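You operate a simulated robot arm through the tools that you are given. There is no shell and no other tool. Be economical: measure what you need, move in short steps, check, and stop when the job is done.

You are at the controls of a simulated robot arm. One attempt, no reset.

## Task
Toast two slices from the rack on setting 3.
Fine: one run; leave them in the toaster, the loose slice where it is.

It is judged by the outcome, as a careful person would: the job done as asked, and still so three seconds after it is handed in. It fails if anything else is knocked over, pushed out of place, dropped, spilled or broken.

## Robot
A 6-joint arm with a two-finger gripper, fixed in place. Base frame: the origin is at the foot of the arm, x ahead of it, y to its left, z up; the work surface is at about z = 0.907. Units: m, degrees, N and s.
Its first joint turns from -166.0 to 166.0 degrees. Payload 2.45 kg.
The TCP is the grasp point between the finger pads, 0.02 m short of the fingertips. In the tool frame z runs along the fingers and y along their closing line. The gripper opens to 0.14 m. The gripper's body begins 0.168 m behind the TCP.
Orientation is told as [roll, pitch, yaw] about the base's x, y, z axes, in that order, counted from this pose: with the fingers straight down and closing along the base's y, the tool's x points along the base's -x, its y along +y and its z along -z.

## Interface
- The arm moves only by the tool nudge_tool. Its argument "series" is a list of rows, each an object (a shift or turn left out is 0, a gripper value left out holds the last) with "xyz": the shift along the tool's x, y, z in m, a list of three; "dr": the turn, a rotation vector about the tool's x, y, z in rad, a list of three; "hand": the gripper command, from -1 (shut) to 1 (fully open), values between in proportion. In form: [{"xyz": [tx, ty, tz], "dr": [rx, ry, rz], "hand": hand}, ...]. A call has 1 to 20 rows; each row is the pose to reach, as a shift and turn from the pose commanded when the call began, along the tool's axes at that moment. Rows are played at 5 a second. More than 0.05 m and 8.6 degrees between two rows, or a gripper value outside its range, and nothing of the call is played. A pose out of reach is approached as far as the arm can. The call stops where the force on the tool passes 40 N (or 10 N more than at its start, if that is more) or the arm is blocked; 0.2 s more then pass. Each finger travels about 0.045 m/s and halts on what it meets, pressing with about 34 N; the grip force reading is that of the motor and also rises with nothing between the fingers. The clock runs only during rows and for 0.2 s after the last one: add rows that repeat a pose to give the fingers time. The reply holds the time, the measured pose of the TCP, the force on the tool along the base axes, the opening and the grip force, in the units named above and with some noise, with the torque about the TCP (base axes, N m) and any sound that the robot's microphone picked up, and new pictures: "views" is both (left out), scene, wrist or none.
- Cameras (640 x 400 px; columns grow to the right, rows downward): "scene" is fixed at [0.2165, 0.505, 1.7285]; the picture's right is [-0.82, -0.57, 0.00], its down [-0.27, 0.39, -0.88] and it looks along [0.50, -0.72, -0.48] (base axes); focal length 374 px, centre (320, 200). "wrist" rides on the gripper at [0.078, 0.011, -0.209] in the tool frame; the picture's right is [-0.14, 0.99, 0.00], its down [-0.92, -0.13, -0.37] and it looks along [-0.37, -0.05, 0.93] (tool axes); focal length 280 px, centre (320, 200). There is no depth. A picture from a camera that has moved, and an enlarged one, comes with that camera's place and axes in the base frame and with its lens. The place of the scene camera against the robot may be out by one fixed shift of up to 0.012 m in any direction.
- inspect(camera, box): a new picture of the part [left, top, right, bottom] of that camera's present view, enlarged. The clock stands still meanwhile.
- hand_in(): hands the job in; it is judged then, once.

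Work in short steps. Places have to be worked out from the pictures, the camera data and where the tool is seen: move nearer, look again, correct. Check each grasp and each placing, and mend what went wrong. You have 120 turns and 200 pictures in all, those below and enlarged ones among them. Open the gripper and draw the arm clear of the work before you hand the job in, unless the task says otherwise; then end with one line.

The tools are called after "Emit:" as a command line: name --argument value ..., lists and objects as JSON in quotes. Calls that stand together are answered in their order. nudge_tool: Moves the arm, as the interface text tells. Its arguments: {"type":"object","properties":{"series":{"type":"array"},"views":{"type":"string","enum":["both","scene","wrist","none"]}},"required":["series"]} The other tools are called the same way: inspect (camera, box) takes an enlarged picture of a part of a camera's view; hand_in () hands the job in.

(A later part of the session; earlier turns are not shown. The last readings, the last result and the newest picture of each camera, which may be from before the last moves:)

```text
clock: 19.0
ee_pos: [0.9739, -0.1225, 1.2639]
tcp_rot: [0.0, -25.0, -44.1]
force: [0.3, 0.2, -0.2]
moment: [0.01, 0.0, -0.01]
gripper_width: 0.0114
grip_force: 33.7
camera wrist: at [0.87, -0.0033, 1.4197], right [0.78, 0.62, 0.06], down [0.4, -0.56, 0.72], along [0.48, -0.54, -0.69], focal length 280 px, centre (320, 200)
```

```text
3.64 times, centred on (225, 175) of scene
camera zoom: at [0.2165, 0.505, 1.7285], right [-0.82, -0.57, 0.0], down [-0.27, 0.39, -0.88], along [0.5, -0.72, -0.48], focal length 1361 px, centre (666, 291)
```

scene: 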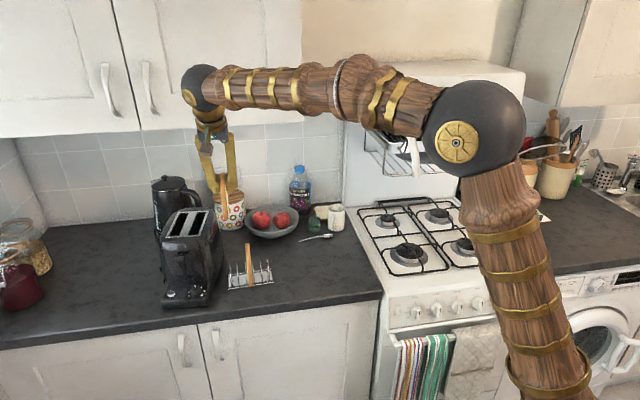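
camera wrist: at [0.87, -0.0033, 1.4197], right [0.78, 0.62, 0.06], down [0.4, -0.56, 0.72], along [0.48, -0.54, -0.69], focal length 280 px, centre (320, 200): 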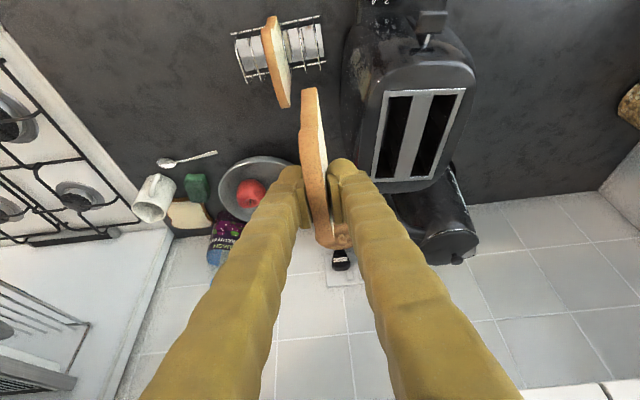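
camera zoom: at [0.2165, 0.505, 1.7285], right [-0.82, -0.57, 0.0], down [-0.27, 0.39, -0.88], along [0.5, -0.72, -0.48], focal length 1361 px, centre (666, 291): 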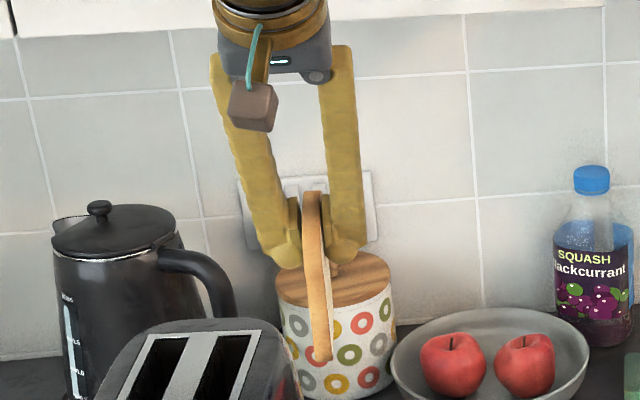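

The slice's centre sits about 5 mm wallward of the TCP. I'll carry it over slot S2 at yaw -49, aiming the TCP at (1.147,-0.069).

Emit:
nudge_tool --series '[{"xyz": [-0.0154, 0.0317, 0.0081], "dr": [0.0072, 0, 0.0155]}, {"xyz": [-0.0308, 0.0635, 0.0161], "dr": [0.0144, 0, 0.031]}, {"xyz": [-0.0463, 0.0952, 0.0242], "dr": [0.0217, 0, 0.0465]}, {"xyz": [-0.0617, 0.127, 0.0322], "dr": [0.0289, 0, 0.062]}, {"xyz": [-0.0771, 0.1587, 0.0403], "dr": [0.0361, 0, 0.0775]}, {"xyz": [-0.0771, 0.1587, 0.0403], "dr": [0.0361, 0, 0.0775]}, {"xyz": [-0.0771, 0.1587, 0.0403], "dr": [0.0361, 0, 0.0775]}]'

Emit:
inspect --camera "wrist" --box '[220, 20, 400, 260]'

Emit:
inspect --camera "scene" --box '[140, 130, 240, 270]'

```text
clock: 20.6
ee_pos: [1.1446, -0.0701, 1.2603]
tcp_rot: [0.1, -25.0, -49.1]
force: [-0.8, 0.1, -0.2]
moment: [-0.05, -0.04, -0.02]
gripper_width: 0.0113
grip_force: 33.8
camera wrist: at [1.0503, 0.0578, 1.4152], right [0.83, 0.56, 0.06], down [0.35, -0.6, 0.72], along [0.44, -0.58, -0.69], focal length 280 px, centre (320, 200)
```

scene: 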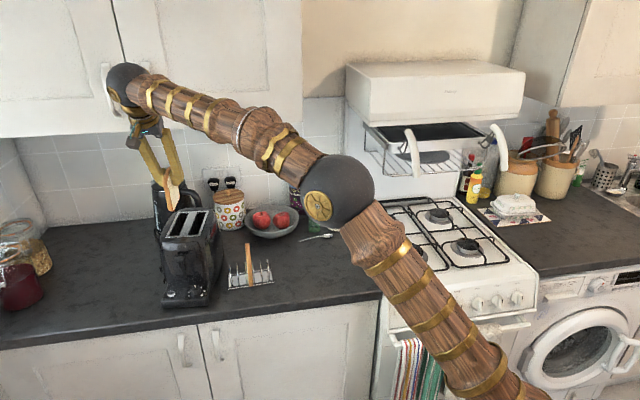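
wrist: 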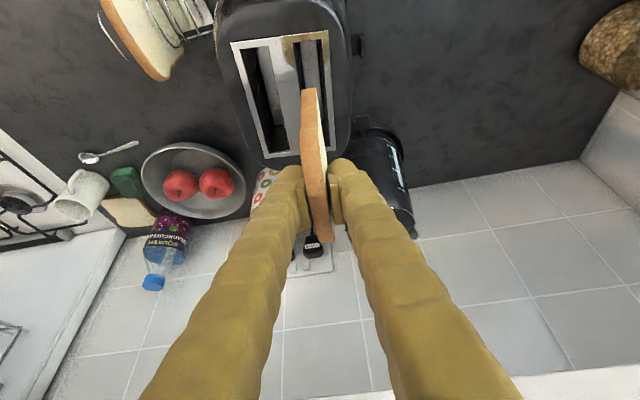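

```text
1.67 times, centred on (310, 140) of wrist
camera zoom: at [1.0503, 0.0578, 1.4152], right [0.83, 0.56, 0.06], down [0.35, -0.6, 0.72], along [0.44, -0.58, -0.69], focal length 467 px, centre (337, 300)
```

zoom: 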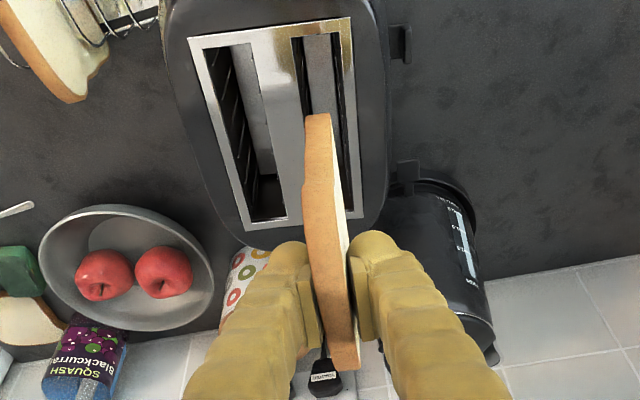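

```text
2.86 times, centred on (190, 200) of scene
camera zoom: at [0.2165, 0.505, 1.7285], right [-0.82, -0.57, 0.0], down [-0.27, 0.39, -0.88], along [0.5, -0.72, -0.48], focal length 1069 px, centre (691, 200)
```

zoom: 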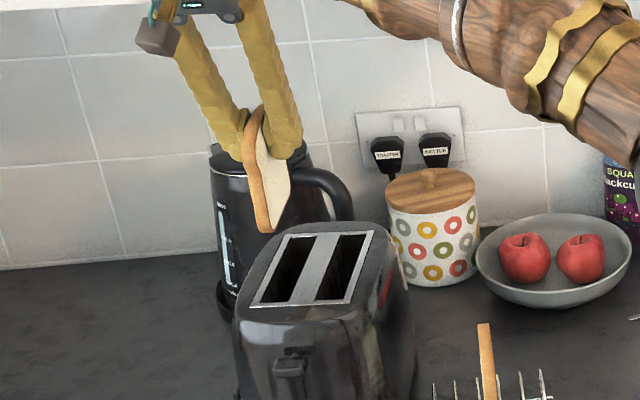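

The slice lines up laterally with S2 within about 2 mm and is roughly centred along it. I'll lower until the bottom is about 3 cm into the slot and check.

Emit:
nudge_tool --series '[{"xyz": [0.0095, 0.002, 0.0204]}, {"xyz": [0.019, 0.002, 0.0408]}, {"xyz": [0.0254, 0.002, 0.0544]}, {"xyz": [0.0317, 0.002, 0.068]}, {"xyz": [0.038, 0.002, 0.0816]}, {"xyz": [0.038, 0.002, 0.0816]}]'

Emit:
inspect --camera "wrist" --box '[240, 50, 400, 250]'

Emit:
inspect --camera "scene" --box '[140, 150, 240, 310]'

```text
clock: 22.0
ee_pos: [1.1485, -0.0677, 1.1699]
tcp_rot: [0.0, -25.0, -48.9]
force: [-1.6, 1.0, -0.7]
moment: [-0.02, 0.03, -0.01]
gripper_width: 0.0116
grip_force: 33.9
camera wrist: at [1.0547, 0.0598, 1.3243], right [0.83, 0.56, 0.06], down [0.35, -0.6, 0.72], along [0.44, -0.58, -0.69], focal length 280 px, centre (320, 200)
```

scene: 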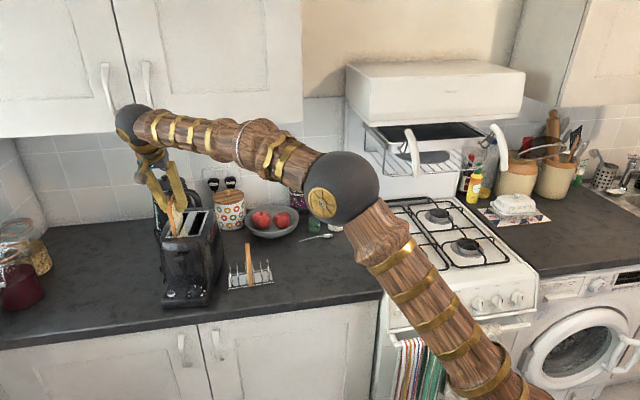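
wrist: 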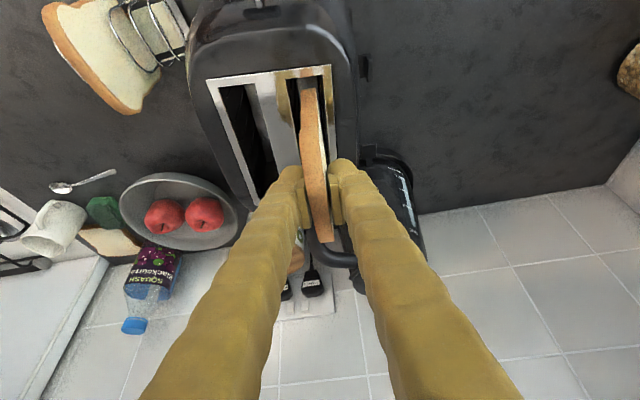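

```text
2.00 times, centred on (320, 150) of wrist
camera zoom: at [1.0547, 0.0598, 1.3243], right [0.83, 0.56, 0.06], down [0.35, -0.6, 0.72], along [0.44, -0.58, -0.69], focal length 561 px, centre (320, 300)
```

zoom: 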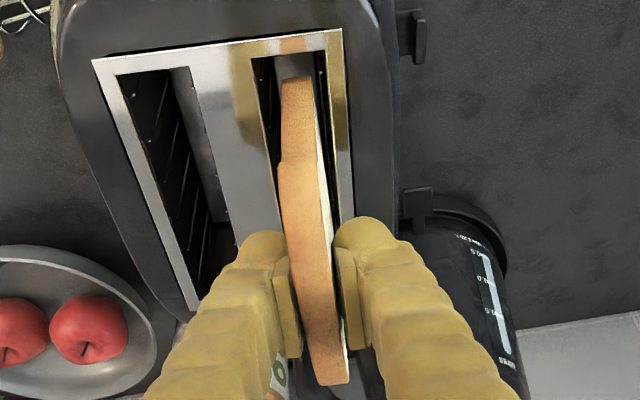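

```text
2.50 times, centred on (190, 230) of scene
camera zoom: at [0.2165, 0.505, 1.7285], right [-0.82, -0.57, 0.0], down [-0.27, 0.39, -0.88], along [0.5, -0.72, -0.48], focal length 936 px, centre (645, 125)
```

zoom: 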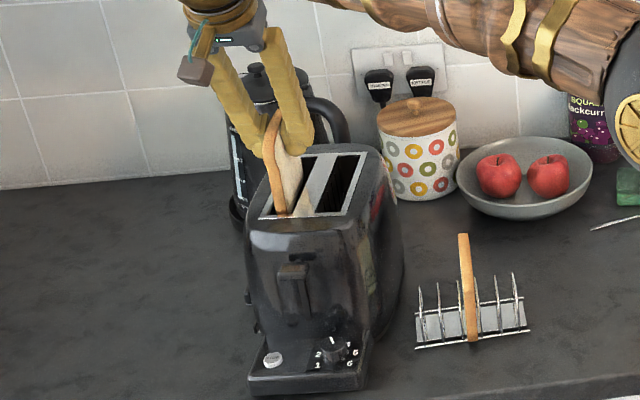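

The slice has entered S2 freely with no contact force. I'll continue down 4 cm in small steps, until the tips are just above the frame.

Emit:
nudge_tool --series '[{"xyz": [0.0042, 0, 0.0091]}, {"xyz": [0.0085, 0, 0.0181]}, {"xyz": [0.0127, 0, 0.0272]}, {"xyz": [0.0165, 0, 0.0353]}, {"xyz": [0.0165, 0, 0.0353]}]'

Emit:
inspect --camera "wrist" --box '[240, 70, 400, 250]'

Emit:
inspect --camera "scene" --box '[140, 170, 240, 310]'

```text
clock: 23.2
ee_pos: [1.149, -0.0678, 1.1304]
tcp_rot: [0.0, -25.0, -49.0]
force: [-0.5, -0.8, -0.1]
moment: [0.01, -0.02, 0.01]
gripper_width: 0.0115
grip_force: 33.5
camera wrist: at [1.0549, 0.0598, 1.2854], right [0.83, 0.56, 0.06], down [0.35, -0.6, 0.72], along [0.44, -0.58, -0.69], focal length 280 px, centre (320, 200)
```

scene: 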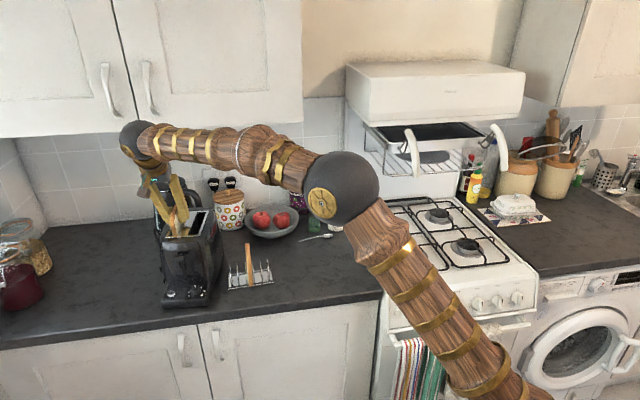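
wrist: 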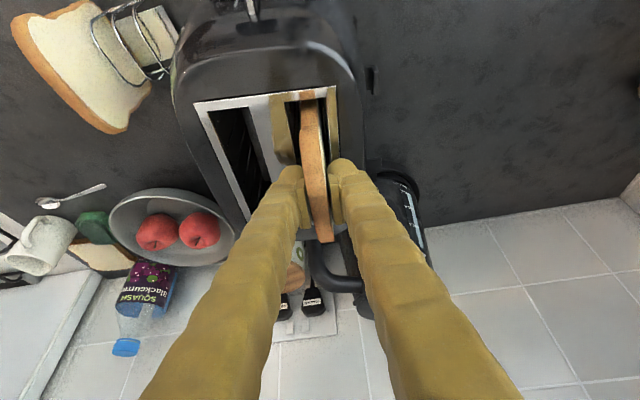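

```text
2.22 times, centred on (320, 160) of wrist
camera zoom: at [1.0549, 0.0598, 1.2854], right [0.83, 0.56, 0.06], down [0.35, -0.6, 0.72], along [0.44, -0.58, -0.69], focal length 623 px, centre (320, 289)
```

zoom: 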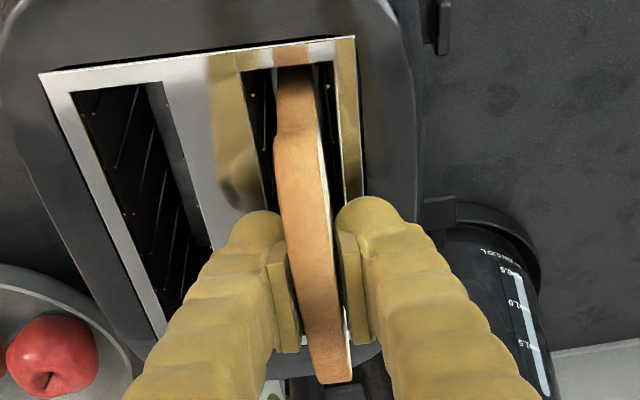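

```text
2.86 times, centred on (190, 240) of scene
camera zoom: at [0.2165, 0.505, 1.7285], right [-0.82, -0.57, 0.0], down [-0.27, 0.39, -0.88], along [0.5, -0.72, -0.48], focal length 1069 px, centre (691, 86)
```

zoom: 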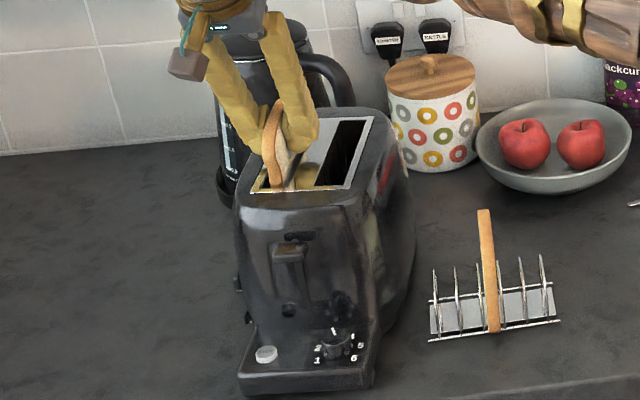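

There is still no contact and the tips are about 5 mm above the frame. I'll release so the slice settles on the carriage, then rise straight up.

Emit:
nudge_tool --series '[{"hand": -0.5}, {"hand": -0.5}, {"hand": -0.5}, {"xyz": [-0.0127, 0, -0.0272], "hand": -0.5}, {"xyz": [-0.0254, 0, -0.0544], "hand": -0.5}, {"xyz": [-0.038, 0, -0.0816], "hand": -0.5}, {"xyz": [-0.038, 0, -0.0816], "hand": -0.5}]'

Emit:
inspect --camera "wrist" --box '[220, 40, 380, 200]'

Emit:
inspect --camera "scene" --box '[140, 170, 240, 310]'

```text
clock: 24.8
ee_pos: [1.151, -0.0682, 1.2226]
tcp_rot: [0.0, -25.0, -48.9]
force: [0.0, 0.4, 0.0]
moment: [-0.03, -0.05, 0.0]
gripper_width: 0.0349
grip_force: 0.0
camera wrist: at [1.0554, 0.0597, 1.3772], right [0.83, 0.56, 0.06], down [0.35, -0.6, 0.72], along [0.44, -0.58, -0.69], focal length 280 px, centre (320, 200)
```

scene: 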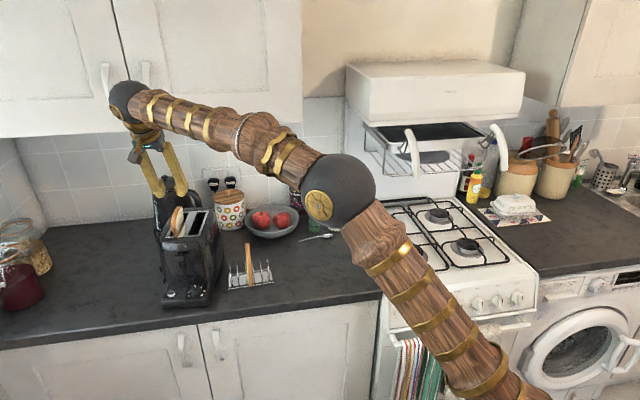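
wrist: 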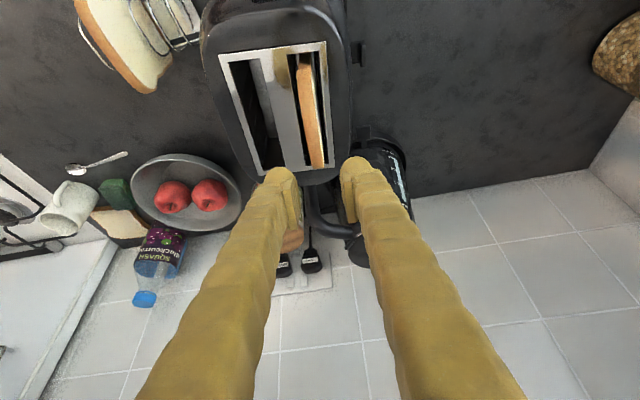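

```text
2.50 times, centred on (300, 120) of wrist
camera zoom: at [1.0554, 0.0597, 1.3772], right [0.83, 0.56, 0.06], down [0.35, -0.6, 0.72], along [0.44, -0.58, -0.69], focal length 701 px, centre (370, 400)
```

zoom: 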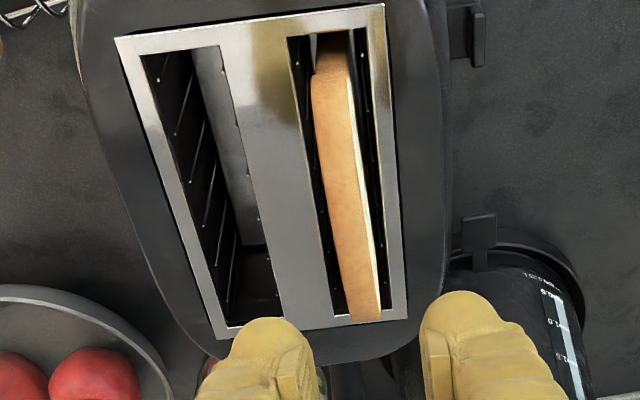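

```text
2.86 times, centred on (190, 240) of scene
camera zoom: at [0.2165, 0.505, 1.7285], right [-0.82, -0.57, 0.0], down [-0.27, 0.39, -0.88], along [0.5, -0.72, -0.48], focal length 1069 px, centre (691, 86)
```

zoom: 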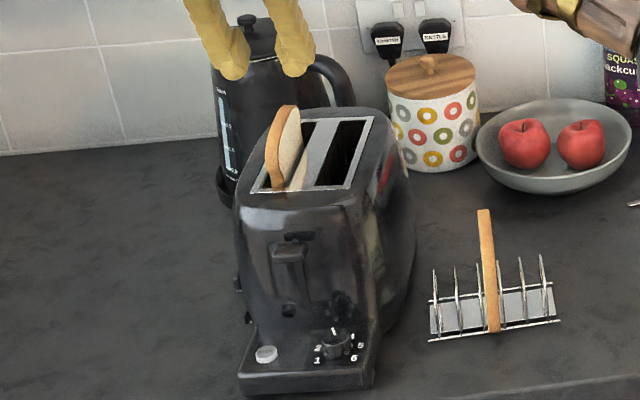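

Slice B sits upright in S2 on the carriage. Next I'll move over slice A at about (0.946,-0.156) and come down to z≈1.08.

Emit:
nudge_tool --series '[{"xyz": [0.0123, -0.0425, -0.0057], "dr": [-0.0072, 0, -0.0155]}, {"xyz": [0.0247, -0.085, -0.0115], "dr": [-0.0144, 0, -0.031]}, {"xyz": [0.037, -0.1274, -0.0172], "dr": [-0.0217, 0, -0.0465]}, {"xyz": [0.0494, -0.1699, -0.023], "dr": [-0.0289, 0, -0.062]}, {"xyz": [0.0617, -0.2124, -0.0287], "dr": [-0.0361, 0, -0.0775]}, {"xyz": [0.0765, -0.2124, 0.003], "dr": [-0.0361, 0, -0.0775]}, {"xyz": [0.0913, -0.2124, 0.0348], "dr": [-0.0361, 0, -0.0775]}, {"xyz": [0.1061, -0.2124, 0.0665], "dr": [-0.0361, 0, -0.0775]}, {"xyz": [0.1209, -0.2124, 0.0982], "dr": [-0.0361, 0, -0.0775]}, {"xyz": [0.1209, -0.2124, 0.0982], "dr": [-0.0361, 0, -0.0775]}]'

Emit:
inspect --camera "wrist" --box '[240, 70, 400, 230]'

```text
clock: 27.0
ee_pos: [0.9431, -0.155, 1.0816]
tcp_rot: [-0.1, -24.9, -44.1]
force: [-0.1, -0.1, -0.2]
moment: [0.04, -0.03, -0.01]
gripper_width: 0.035
grip_force: 0.0
camera wrist: at [0.8376, -0.0362, 1.2363], right [0.78, 0.62, 0.06], down [0.4, -0.56, 0.72], along [0.49, -0.54, -0.69], focal length 280 px, centre (320, 200)
```

scene: 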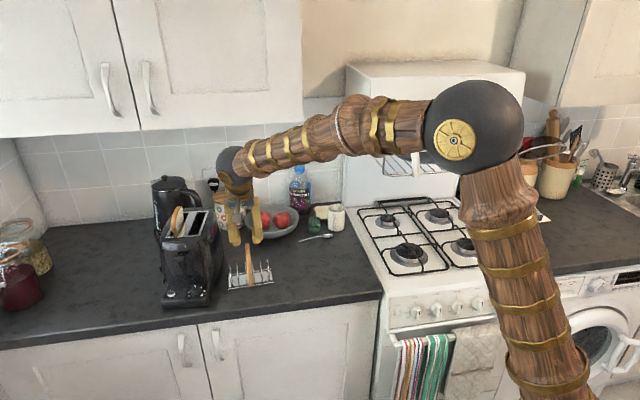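
wrist: 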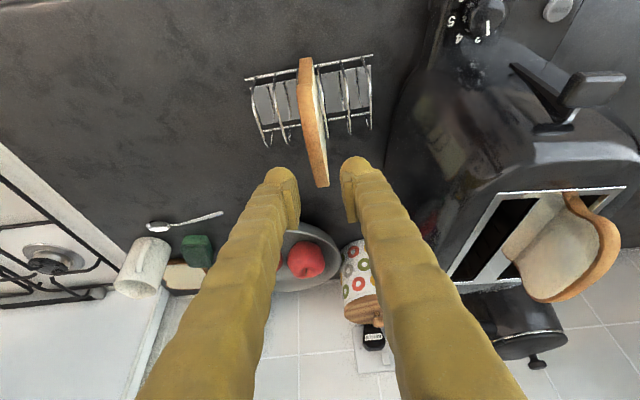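

```text
2.50 times, centred on (320, 150) of wrist
camera zoom: at [0.8376, -0.0362, 1.2363], right [0.78, 0.62, 0.06], down [0.4, -0.56, 0.72], along [0.49, -0.54, -0.69], focal length 701 px, centre (320, 325)
```

zoom: 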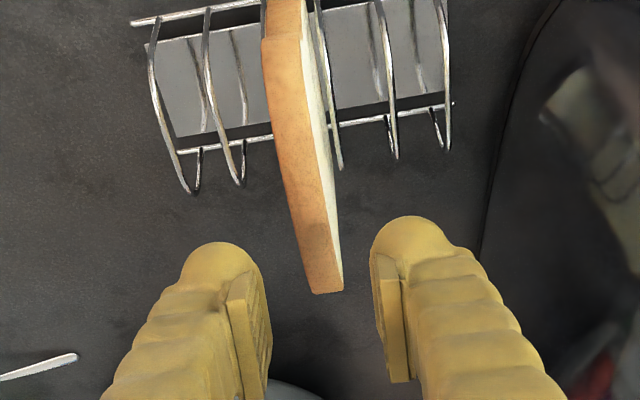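

The alignment matches the first pick. I'll descend to z≈1.012 and close on slice A.

Emit:
nudge_tool --series '[{"xyz": [0.0098, 0, 0.021]}, {"xyz": [0.0196, 0, 0.042]}, {"xyz": [0.0294, 0, 0.0631]}, {"xyz": [0.0294, 0, 0.0631]}, {"xyz": [0.0294, 0, 0.0631], "hand": -0.9}, {"xyz": [0.0294, 0, 0.0631], "hand": -0.9}, {"xyz": [0.0294, 0, 0.0631], "hand": -0.9}]'

```text
clock: 28.6
ee_pos: [0.9439, -0.1567, 1.0122]
tcp_rot: [0.1, -25.0, -44.1]
force: [0.0, -0.6, -0.5]
moment: [-0.01, 0.02, -0.02]
gripper_width: 0.0113
grip_force: 34.0
camera wrist: at [0.8373, -0.0373, 1.1671], right [0.78, 0.62, 0.06], down [0.4, -0.56, 0.72], along [0.48, -0.54, -0.69], focal length 280 px, centre (320, 200)
```

scene: 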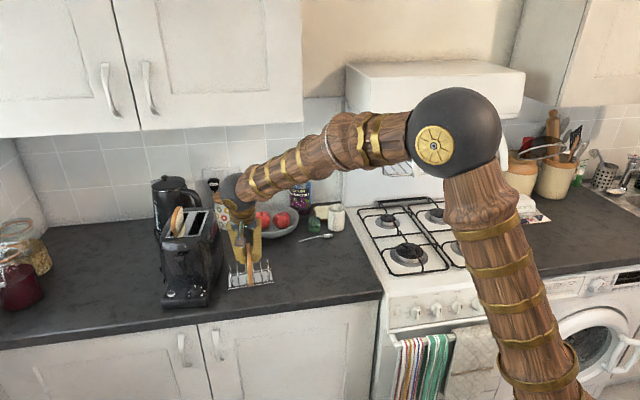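
wrist: 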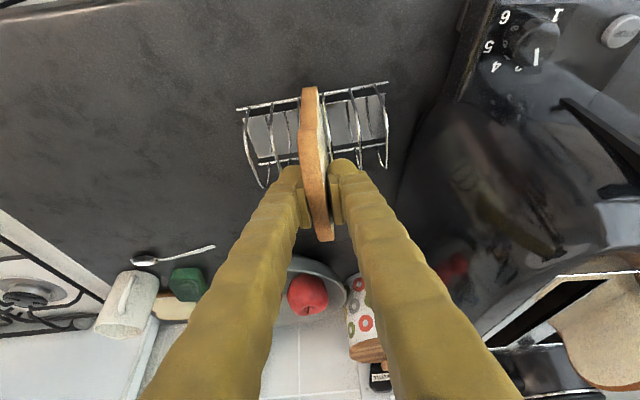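

Slice A is held. I'll lift it straight up 0.25 m.

Emit:
nudge_tool --series '[{"xyz": [-0.0063, 0, -0.0136]}, {"xyz": [-0.0127, 0, -0.0272]}, {"xyz": [-0.0211, 0, -0.0453]}, {"xyz": [-0.0317, 0, -0.068]}, {"xyz": [-0.0465, 0, -0.0997]}, {"xyz": [-0.0613, 0, -0.1314]}, {"xyz": [-0.0761, 0, -0.1631]}, {"xyz": [-0.0909, 0, -0.1949]}, {"xyz": [-0.1057, 0, -0.2266]}, {"xyz": [-0.1057, 0, -0.2266]}]'

```text
clock: 30.8
ee_pos: [0.9427, -0.1522, 1.2639]
tcp_rot: [0.0, -25.0, -44.0]
force: [-0.6, 0.5, -0.4]
moment: [0.01, 0.01, -0.02]
gripper_width: 0.0114
grip_force: 34.6
camera wrist: at [0.8385, -0.0331, 1.4187], right [0.78, 0.62, 0.06], down [0.4, -0.56, 0.72], along [0.48, -0.54, -0.69], focal length 280 px, centre (320, 200)
```

scene: 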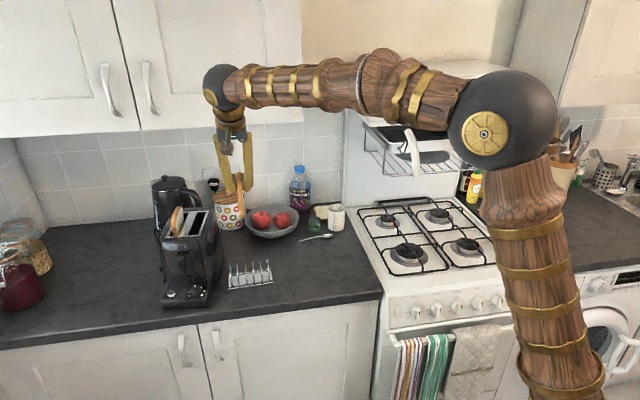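
wrist: 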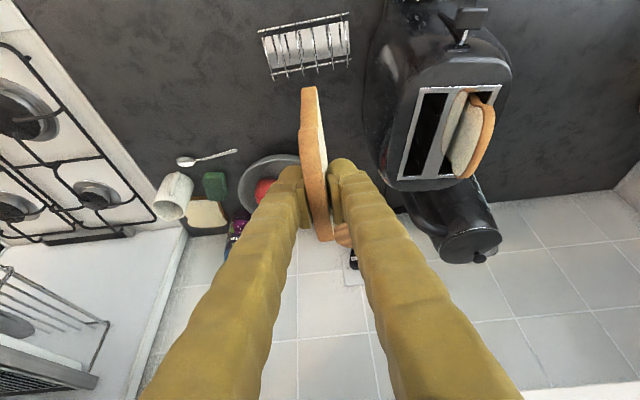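

The rack is empty and undisturbed. I'll carry slice A over slot S1.

Emit:
nudge_tool --series '[{"xyz": [-0.0148, 0.0297, 0.0078], "dr": [0.0074, 0, 0.0158]}, {"xyz": [-0.0296, 0.0594, 0.0156], "dr": [0.0148, 0, 0.0316]}, {"xyz": [-0.0445, 0.089, 0.0233], "dr": [0.0221, 0, 0.0474]}, {"xyz": [-0.0593, 0.1187, 0.0311], "dr": [0.0295, 0, 0.0632]}, {"xyz": [-0.0741, 0.1484, 0.0389], "dr": [0.0369, 0, 0.079]}, {"xyz": [-0.0741, 0.1484, 0.0389], "dr": [0.0369, 0, 0.079]}, {"xyz": [-0.0741, 0.1484, 0.0389], "dr": [0.0369, 0, 0.079]}]'

Emit:
inspect --camera "wrist" --box '[220, 20, 420, 260]'

Emit:
inspect --camera "scene" --box '[140, 140, 240, 280]'

```text
clock: 32.4
ee_pos: [1.1075, -0.1086, 1.2587]
tcp_rot: [-0.1, -25.0, -49.1]
force: [-0.6, 0.0, -0.6]
moment: [-0.01, 0.02, 0.04]
gripper_width: 0.0112
grip_force: 33.8
camera wrist: at [1.0141, 0.0206, 1.4137], right [0.83, 0.55, 0.06], down [0.35, -0.6, 0.72], along [0.44, -0.58, -0.69], focal length 280 px, centre (320, 200)
```

scene: 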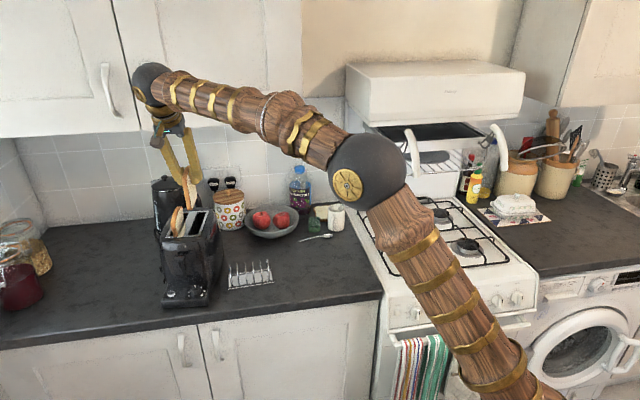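
wrist: 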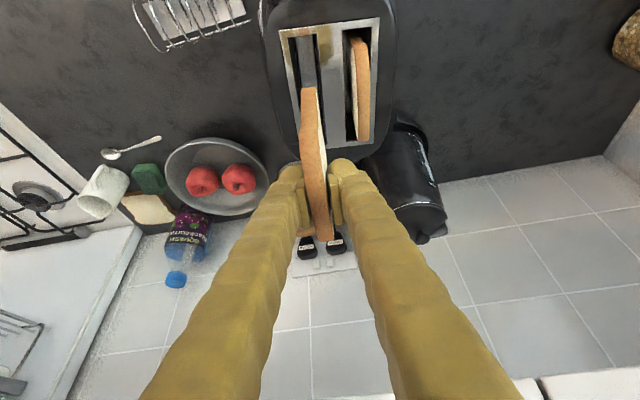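

```text
1.67 times, centred on (320, 140) of wrist
camera zoom: at [1.0141, 0.0206, 1.4137], right [0.83, 0.55, 0.06], down [0.35, -0.6, 0.72], along [0.44, -0.58, -0.69], focal length 467 px, centre (320, 300)
```

zoom: 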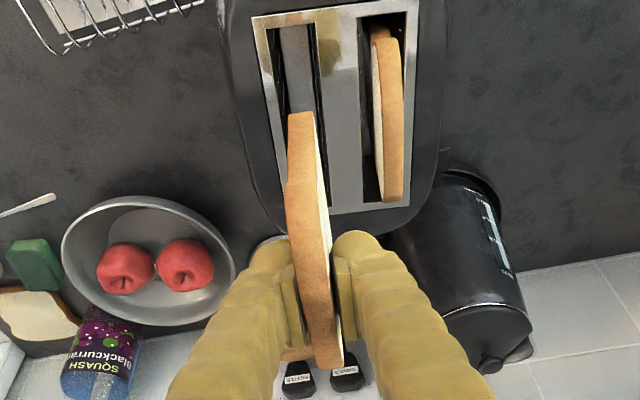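

```text
2.86 times, centred on (190, 210) of scene
camera zoom: at [0.2165, 0.505, 1.7285], right [-0.82, -0.57, 0.0], down [-0.27, 0.39, -0.88], along [0.5, -0.72, -0.48], focal length 1069 px, centre (691, 171)
```

zoom: 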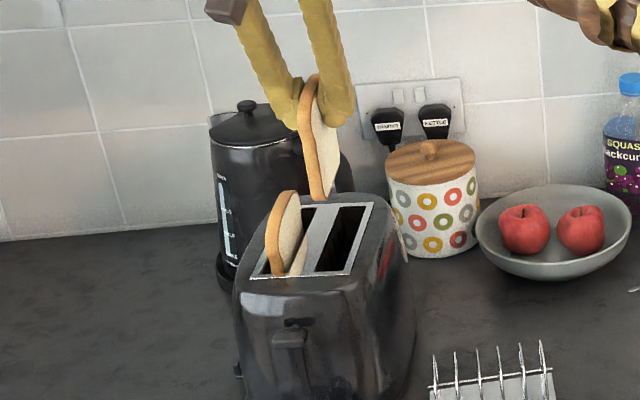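

Slice A is laterally centred over S1 within about 2 mm, but 4 mm too far wallward. I'll correct that while lowering it 9 cm.

Emit:
nudge_tool --series '[{"xyz": [0.0131, 0, 0.0187]}, {"xyz": [0.0226, 0, 0.0391]}, {"xyz": [0.029, 0, 0.0527]}, {"xyz": [0.0353, 0, 0.0663]}, {"xyz": [0.0416, 0, 0.0799]}, {"xyz": [0.0416, 0, 0.0799]}]'

Emit:
inspect --camera "wrist" --box '[240, 50, 420, 250]'

Emit:
inspect --camera "scene" --box '[140, 150, 240, 310]'

```text
clock: 33.8
ee_pos: [1.1047, -0.1034, 1.1689]
tcp_rot: [-0.1, -25.1, -49.1]
force: [-0.1, -0.2, 0.3]
moment: [-0.02, 0.02, 0.01]
gripper_width: 0.0115
grip_force: 33.7
camera wrist: at [1.0111, 0.0236, 1.3239], right [0.83, 0.55, 0.06], down [0.35, -0.6, 0.72], along [0.44, -0.58, -0.69], focal length 280 px, centre (320, 200)
```

scene: 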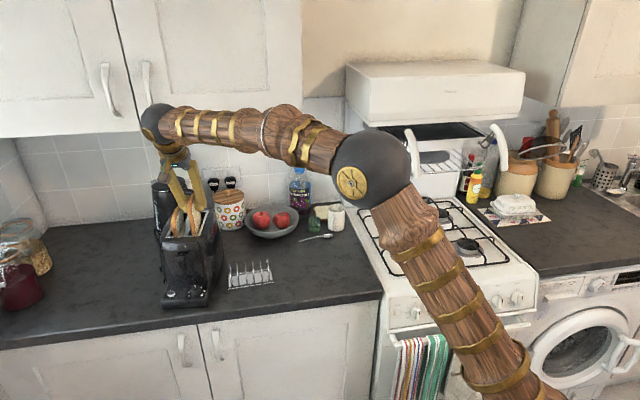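
wrist: 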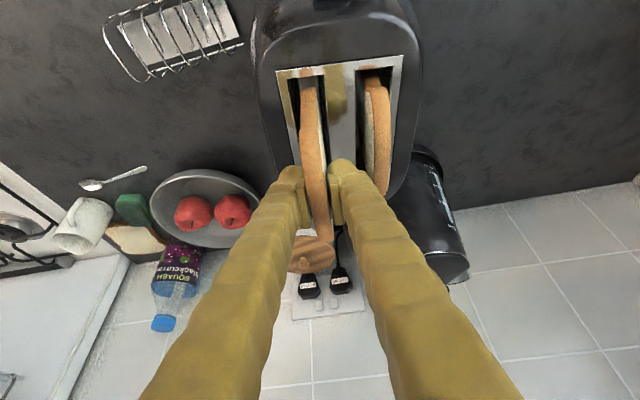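

```text
2.00 times, centred on (330, 150) of wrist
camera zoom: at [1.0111, 0.0236, 1.3239], right [0.83, 0.55, 0.06], down [0.35, -0.6, 0.72], along [0.44, -0.58, -0.69], focal length 561 px, centre (300, 300)
```

zoom: 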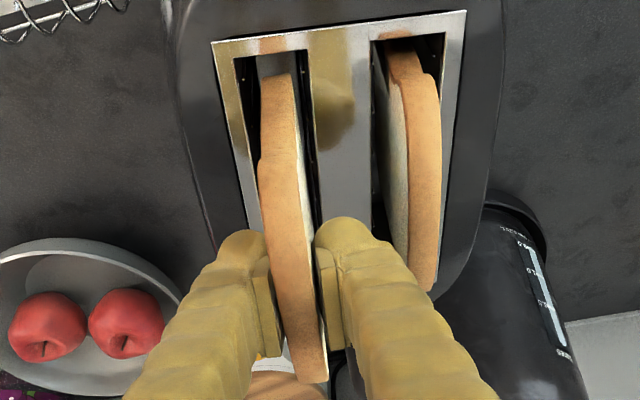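

```text
2.50 times, centred on (190, 230) of scene
camera zoom: at [0.2165, 0.505, 1.7285], right [-0.82, -0.57, 0.0], down [-0.27, 0.39, -0.88], along [0.5, -0.72, -0.48], focal length 936 px, centre (645, 125)
```

zoom: 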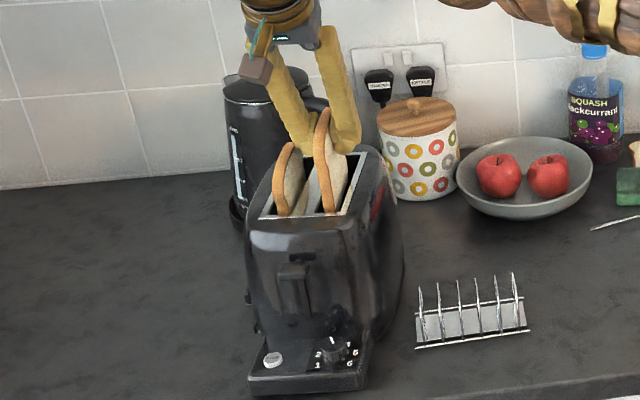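

Slice A is in S1 with no contact. I'll go down 4 cm more, release narrowly because slice B is beside it, and rise.

Emit:
nudge_tool --series '[{"xyz": [0.0042, 0, 0.0091]}, {"xyz": [0.0085, 0, 0.0181]}, {"xyz": [0.0127, 0, 0.0272]}, {"xyz": [0.0163, 0, 0.0349]}, {"xyz": [0.0163, 0, 0.0349]}, {"xyz": [0.0163, 0, 0.0349], "hand": -0.6}, {"xyz": [0.0163, 0, 0.0349], "hand": -0.6}, {"xyz": [0.0163, 0, 0.0349], "hand": -0.6}, {"xyz": [0.0036, 0, 0.0077], "hand": -0.6}, {"xyz": [-0.0091, 0, -0.0195], "hand": -0.6}, {"xyz": [-0.0218, 0, -0.0467], "hand": -0.6}, {"xyz": [-0.0218, 0, -0.0467], "hand": -0.6}]'

Emit:
inspect --camera "wrist" --box '[240, 20, 420, 220]'

Emit:
inspect --camera "scene" --box '[140, 170, 240, 310]'

```text
clock: 36.4
ee_pos: [1.1047, -0.1042, 1.2207]
tcp_rot: [0.1, -25.0, -49.1]
force: [0.4, 0.8, -0.7]
moment: [-0.01, -0.01, -0.02]
gripper_width: 0.0278
grip_force: 0.1
camera wrist: at [1.0106, 0.0232, 1.3772], right [0.83, 0.55, 0.06], down [0.35, -0.6, 0.72], along [0.44, -0.58, -0.69], focal length 280 px, centre (320, 200)
```

scene: 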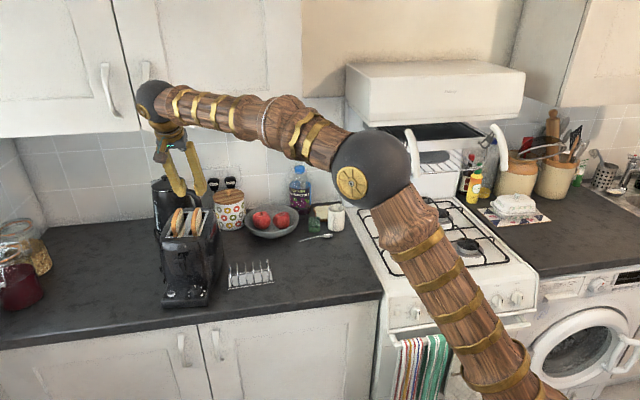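
wrist: 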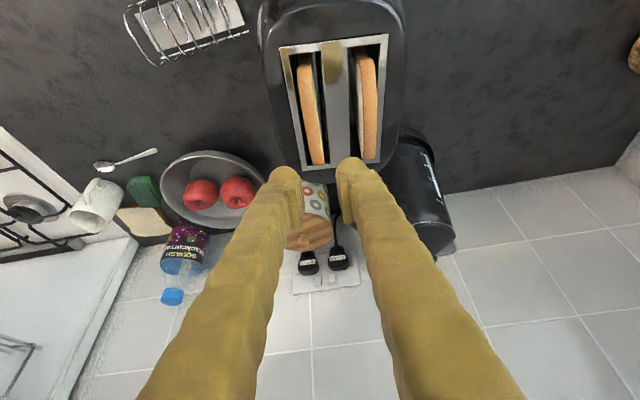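

```text
2.00 times, centred on (330, 120) of wrist
camera zoom: at [1.0106, 0.0232, 1.3772], right [0.83, 0.55, 0.06], down [0.35, -0.6, 0.72], along [0.44, -0.58, -0.69], focal length 561 px, centre (300, 360)
```

zoom: 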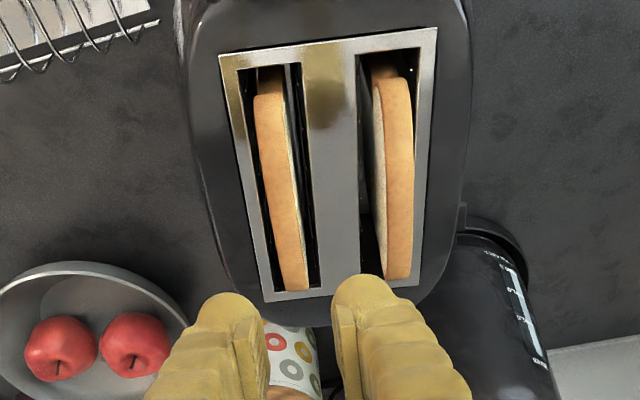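

```text
2.86 times, centred on (190, 240) of scene
camera zoom: at [0.2165, 0.505, 1.7285], right [-0.82, -0.57, 0.0], down [-0.27, 0.39, -0.88], along [0.5, -0.72, -0.48], focal length 1069 px, centre (691, 86)
```

zoom: 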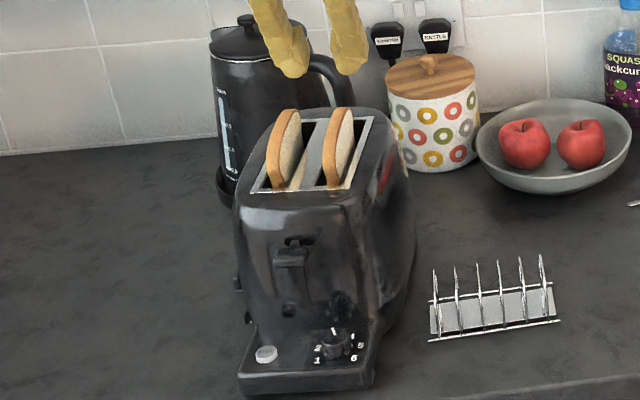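

Both slices are seated upright. Next is the lever, triangulated at about (1.051, 0.020, 1.05). I'll move out in front of the toaster, close the fingers and turn to yaw +41, so the tilt runs parallel to the toaster's face. I'll also check the sockets.

Emit:
nudge_tool --series '[{"xyz": [0.0292, 0.0122, -0.0136], "hand": -1}, {"xyz": [0.0583, 0.0243, -0.0272], "hand": -1}, {"xyz": [0.0875, 0.0365, -0.0407], "hand": -1}, {"xyz": [0.1166, 0.0486, -0.0543], "hand": -1}, {"xyz": [0.1166, 0.0486, -0.0543], "dr": [-0.0553, 0, -0.1187]}, {"xyz": [0.1166, 0.0486, -0.0543], "dr": [-0.1107, 0, -0.2373]}, {"xyz": [0.1166, 0.0486, -0.0543], "dr": [-0.166, 0, -0.356]}, {"xyz": [0.1166, 0.0486, -0.0543], "dr": [-0.2213, 0, -0.4747]}, {"xyz": [0.1166, 0.0486, -0.0543], "dr": [-0.2767, 0, -0.5933]}, {"xyz": [0.1166, 0.0486, -0.0543], "dr": [-0.332, 0, -0.712]}, {"xyz": [0.1166, 0.0486, -0.0543], "dr": [-0.3873, 0, -0.8307]}, {"xyz": [0.1166, 0.0486, -0.0543], "dr": [-0.4427, 0, -0.9493]}, {"xyz": [0.1166, 0.0486, -0.0543], "dr": [-0.498, 0, -1.068]}, {"xyz": [0.1166, 0.0486, -0.0543], "dr": [-0.5533, 0, -1.1867]}, {"xyz": [0.1166, 0.0486, -0.0543], "dr": [-0.6087, 0, -1.3053]}, {"xyz": [0.1166, 0.0486, -0.0543], "dr": [-0.664, 0, -1.424]}, {"xyz": [0.1166, 0.0486, -0.0543], "dr": [-0.664, 0, -1.424]}]'

Emit:
inspect --camera "wrist" --box '[220, 20, 420, 220]'

Emit:
inspect --camera "scene" --box '[195, 155, 255, 205]'

```text
clock: 40.0
ee_pos: [1.0575, 0.0265, 1.2193]
tcp_rot: [-0.1, -25.1, 41.0]
force: [-0.4, -0.6, -1.3]
moment: [0.01, 0.0, 0.0]
gripper_width: 0.0002
grip_force: 29.7
camera wrist: at [0.9318, -0.0698, 1.3746], right [-0.56, 0.83, 0.06], down [0.6, 0.35, 0.72], along [0.58, 0.44, -0.69], focal length 280 px, centre (320, 200)
```

scene: 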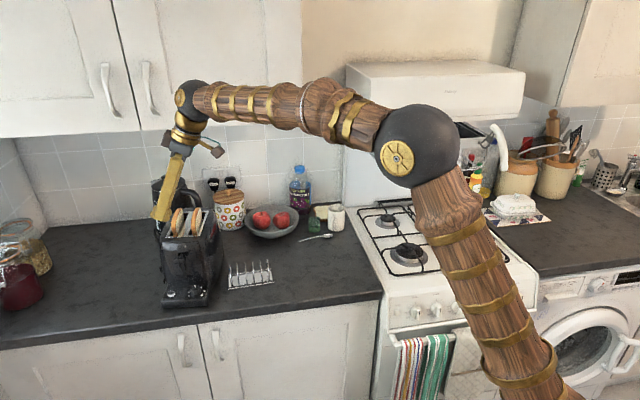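
wrist: 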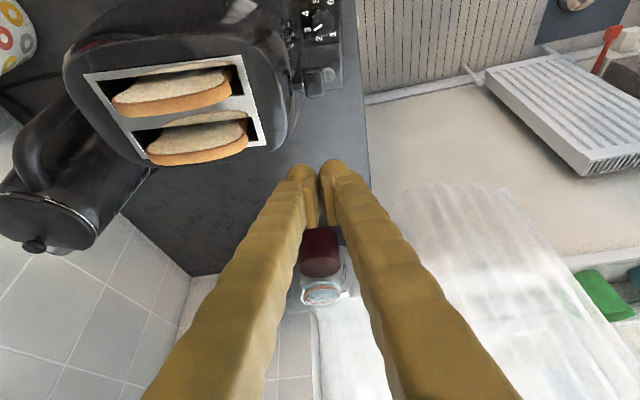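

```text
2.00 times, centred on (320, 120) of wrist
camera zoom: at [0.9318, -0.0698, 1.3746], right [-0.56, 0.83, 0.06], down [0.6, 0.35, 0.72], along [0.58, 0.44, -0.69], focal length 561 px, centre (320, 360)
```

zoom: 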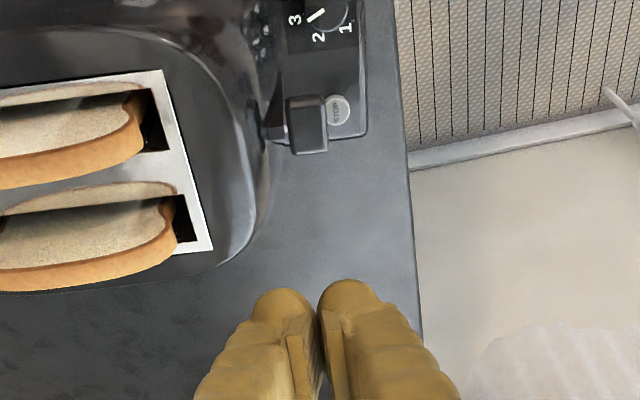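

```text
8.00 times, centred on (225, 180) of scene
camera zoom: at [0.2165, 0.505, 1.7285], right [-0.82, -0.57, 0.0], down [-0.27, 0.39, -0.88], along [0.5, -0.72, -0.48], focal length 2994 px, centre (1080, 360)
```

zoom: 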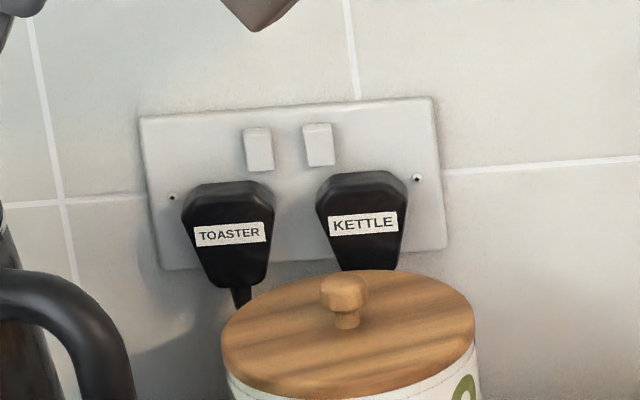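

The two rocker switches look slightly different, so I'll enlarge them in case the toaster is switched off at the wall.

Emit:
inspect --camera "scene" --box '[214, 166, 240, 182]'

Emit:
inspect --camera "wrist" --box '[285, 20, 365, 110]'

```text
16.00 times, centred on (227, 174) of scene
camera zoom: at [0.2165, 0.505, 1.7285], right [-0.82, -0.57, 0.0], down [-0.27, 0.39, -0.88], along [0.5, -0.72, -0.48], focal length 5987 px, centre (1808, 616)
```

zoom: 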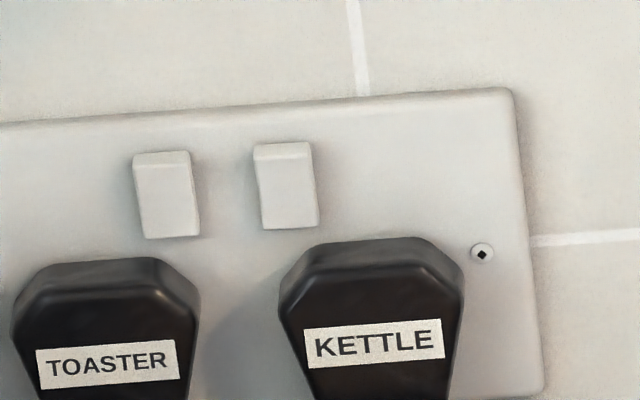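

```text
4.44 times, centred on (325, 65) of wrist
camera zoom: at [0.9318, -0.0698, 1.3746], right [-0.56, 0.83, 0.06], down [0.6, 0.35, 0.72], along [0.58, 0.44, -0.69], focal length 1246 px, centre (298, 800)
```

zoom: 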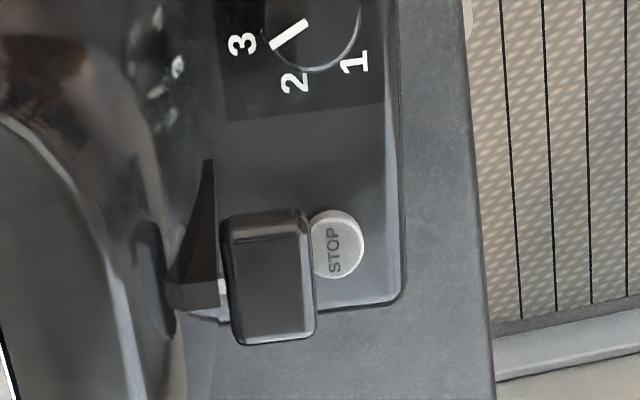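

Both rockers look to be in the same state. The dial mark may sit a few degrees short of 3, so I'll enlarge it from this angle.

Emit:
inspect --camera "wrist" --box '[285, 0, 355, 50]'

Emit:
inspect --camera "scene" --box '[175, 275, 220, 305]'

```text
8.00 times, centred on (320, 25) of wrist
camera zoom: at [0.9318, -0.0698, 1.3746], right [-0.56, 0.83, 0.06], down [0.6, 0.35, 0.72], along [0.58, 0.44, -0.69], focal length 2243 px, centre (320, 1600)
```

zoom: 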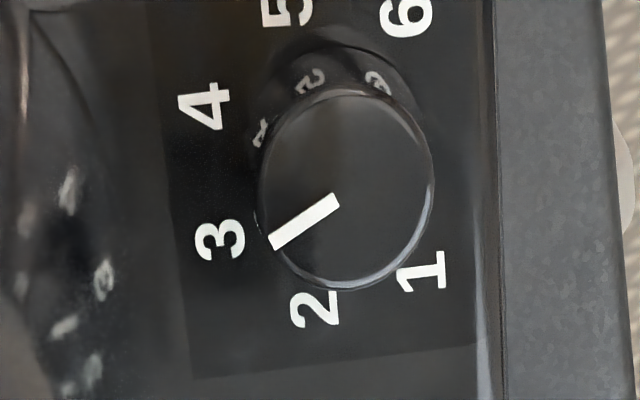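

```text
13.33 times, centred on (198, 290) of scene
camera zoom: at [0.2165, 0.505, 1.7285], right [-0.82, -0.57, 0.0], down [-0.27, 0.39, -0.88], along [0.5, -0.72, -0.48], focal length 4989 px, centre (1953, -1000)
```

zoom: 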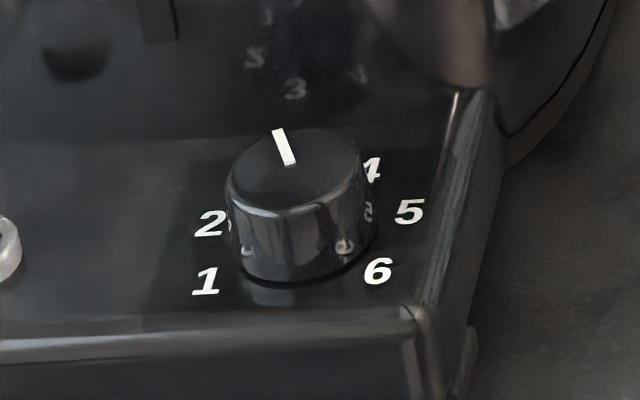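

The mark is within a few degrees of 3. The lever handle (34×22 mm) is centred at about (1.042, 0.019), top z≈1.06. I'll lower the closed fingers to just above it.

Emit:
nudge_tool --series '[{"xyz": [0.0182, 0.0014, 0.032]}, {"xyz": [0.0363, 0.0029, 0.064]}, {"xyz": [0.0545, 0.0043, 0.096]}, {"xyz": [0.0545, 0.0043, 0.096]}]'

Emit:
inspect --camera "wrist" --box '[250, 80, 390, 200]'

Emit:
inspect --camera "scene" --box '[140, 200, 220, 310]'

```text
clock: 41.0
ee_pos: [1.0459, 0.0213, 1.1067]
tcp_rot: [0.0, -25.0, 41.0]
force: [-0.4, 0.7, 0.5]
moment: [-0.04, -0.02, -0.03]
gripper_width: 0.0
grip_force: 29.3
camera wrist: at [0.9198, -0.0733, 1.2628], right [-0.56, 0.83, 0.06], down [0.6, 0.35, 0.72], along [0.58, 0.44, -0.69], focal length 280 px, centre (320, 200)
```

scene: 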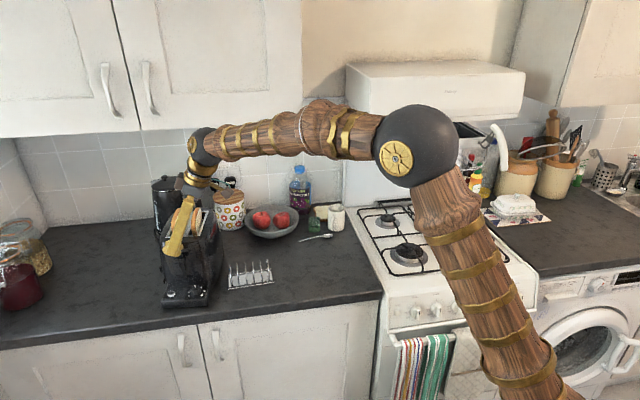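
wrist: 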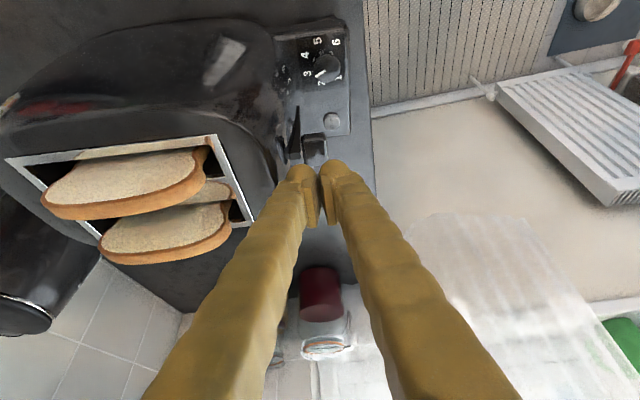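

```text
3.33 times, centred on (320, 140) of wrist
camera zoom: at [0.9198, -0.0733, 1.2628], right [-0.56, 0.83, 0.06], down [0.6, 0.35, 0.72], along [0.58, 0.44, -0.69], focal length 935 px, centre (320, 400)
```

zoom: 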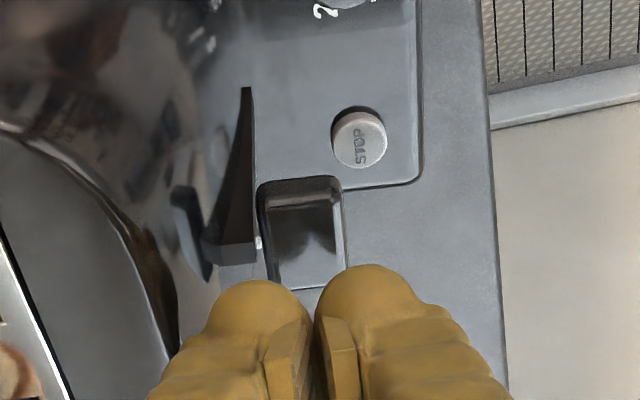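

```text
3.64 times, centred on (180, 255) of scene
camera zoom: at [0.2165, 0.505, 1.7285], right [-0.82, -0.57, 0.0], down [-0.27, 0.39, -0.88], along [0.5, -0.72, -0.48], focal length 1361 px, centre (829, 0)
```

zoom: 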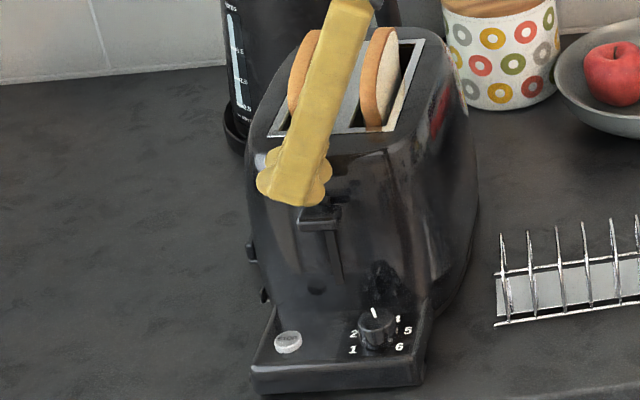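

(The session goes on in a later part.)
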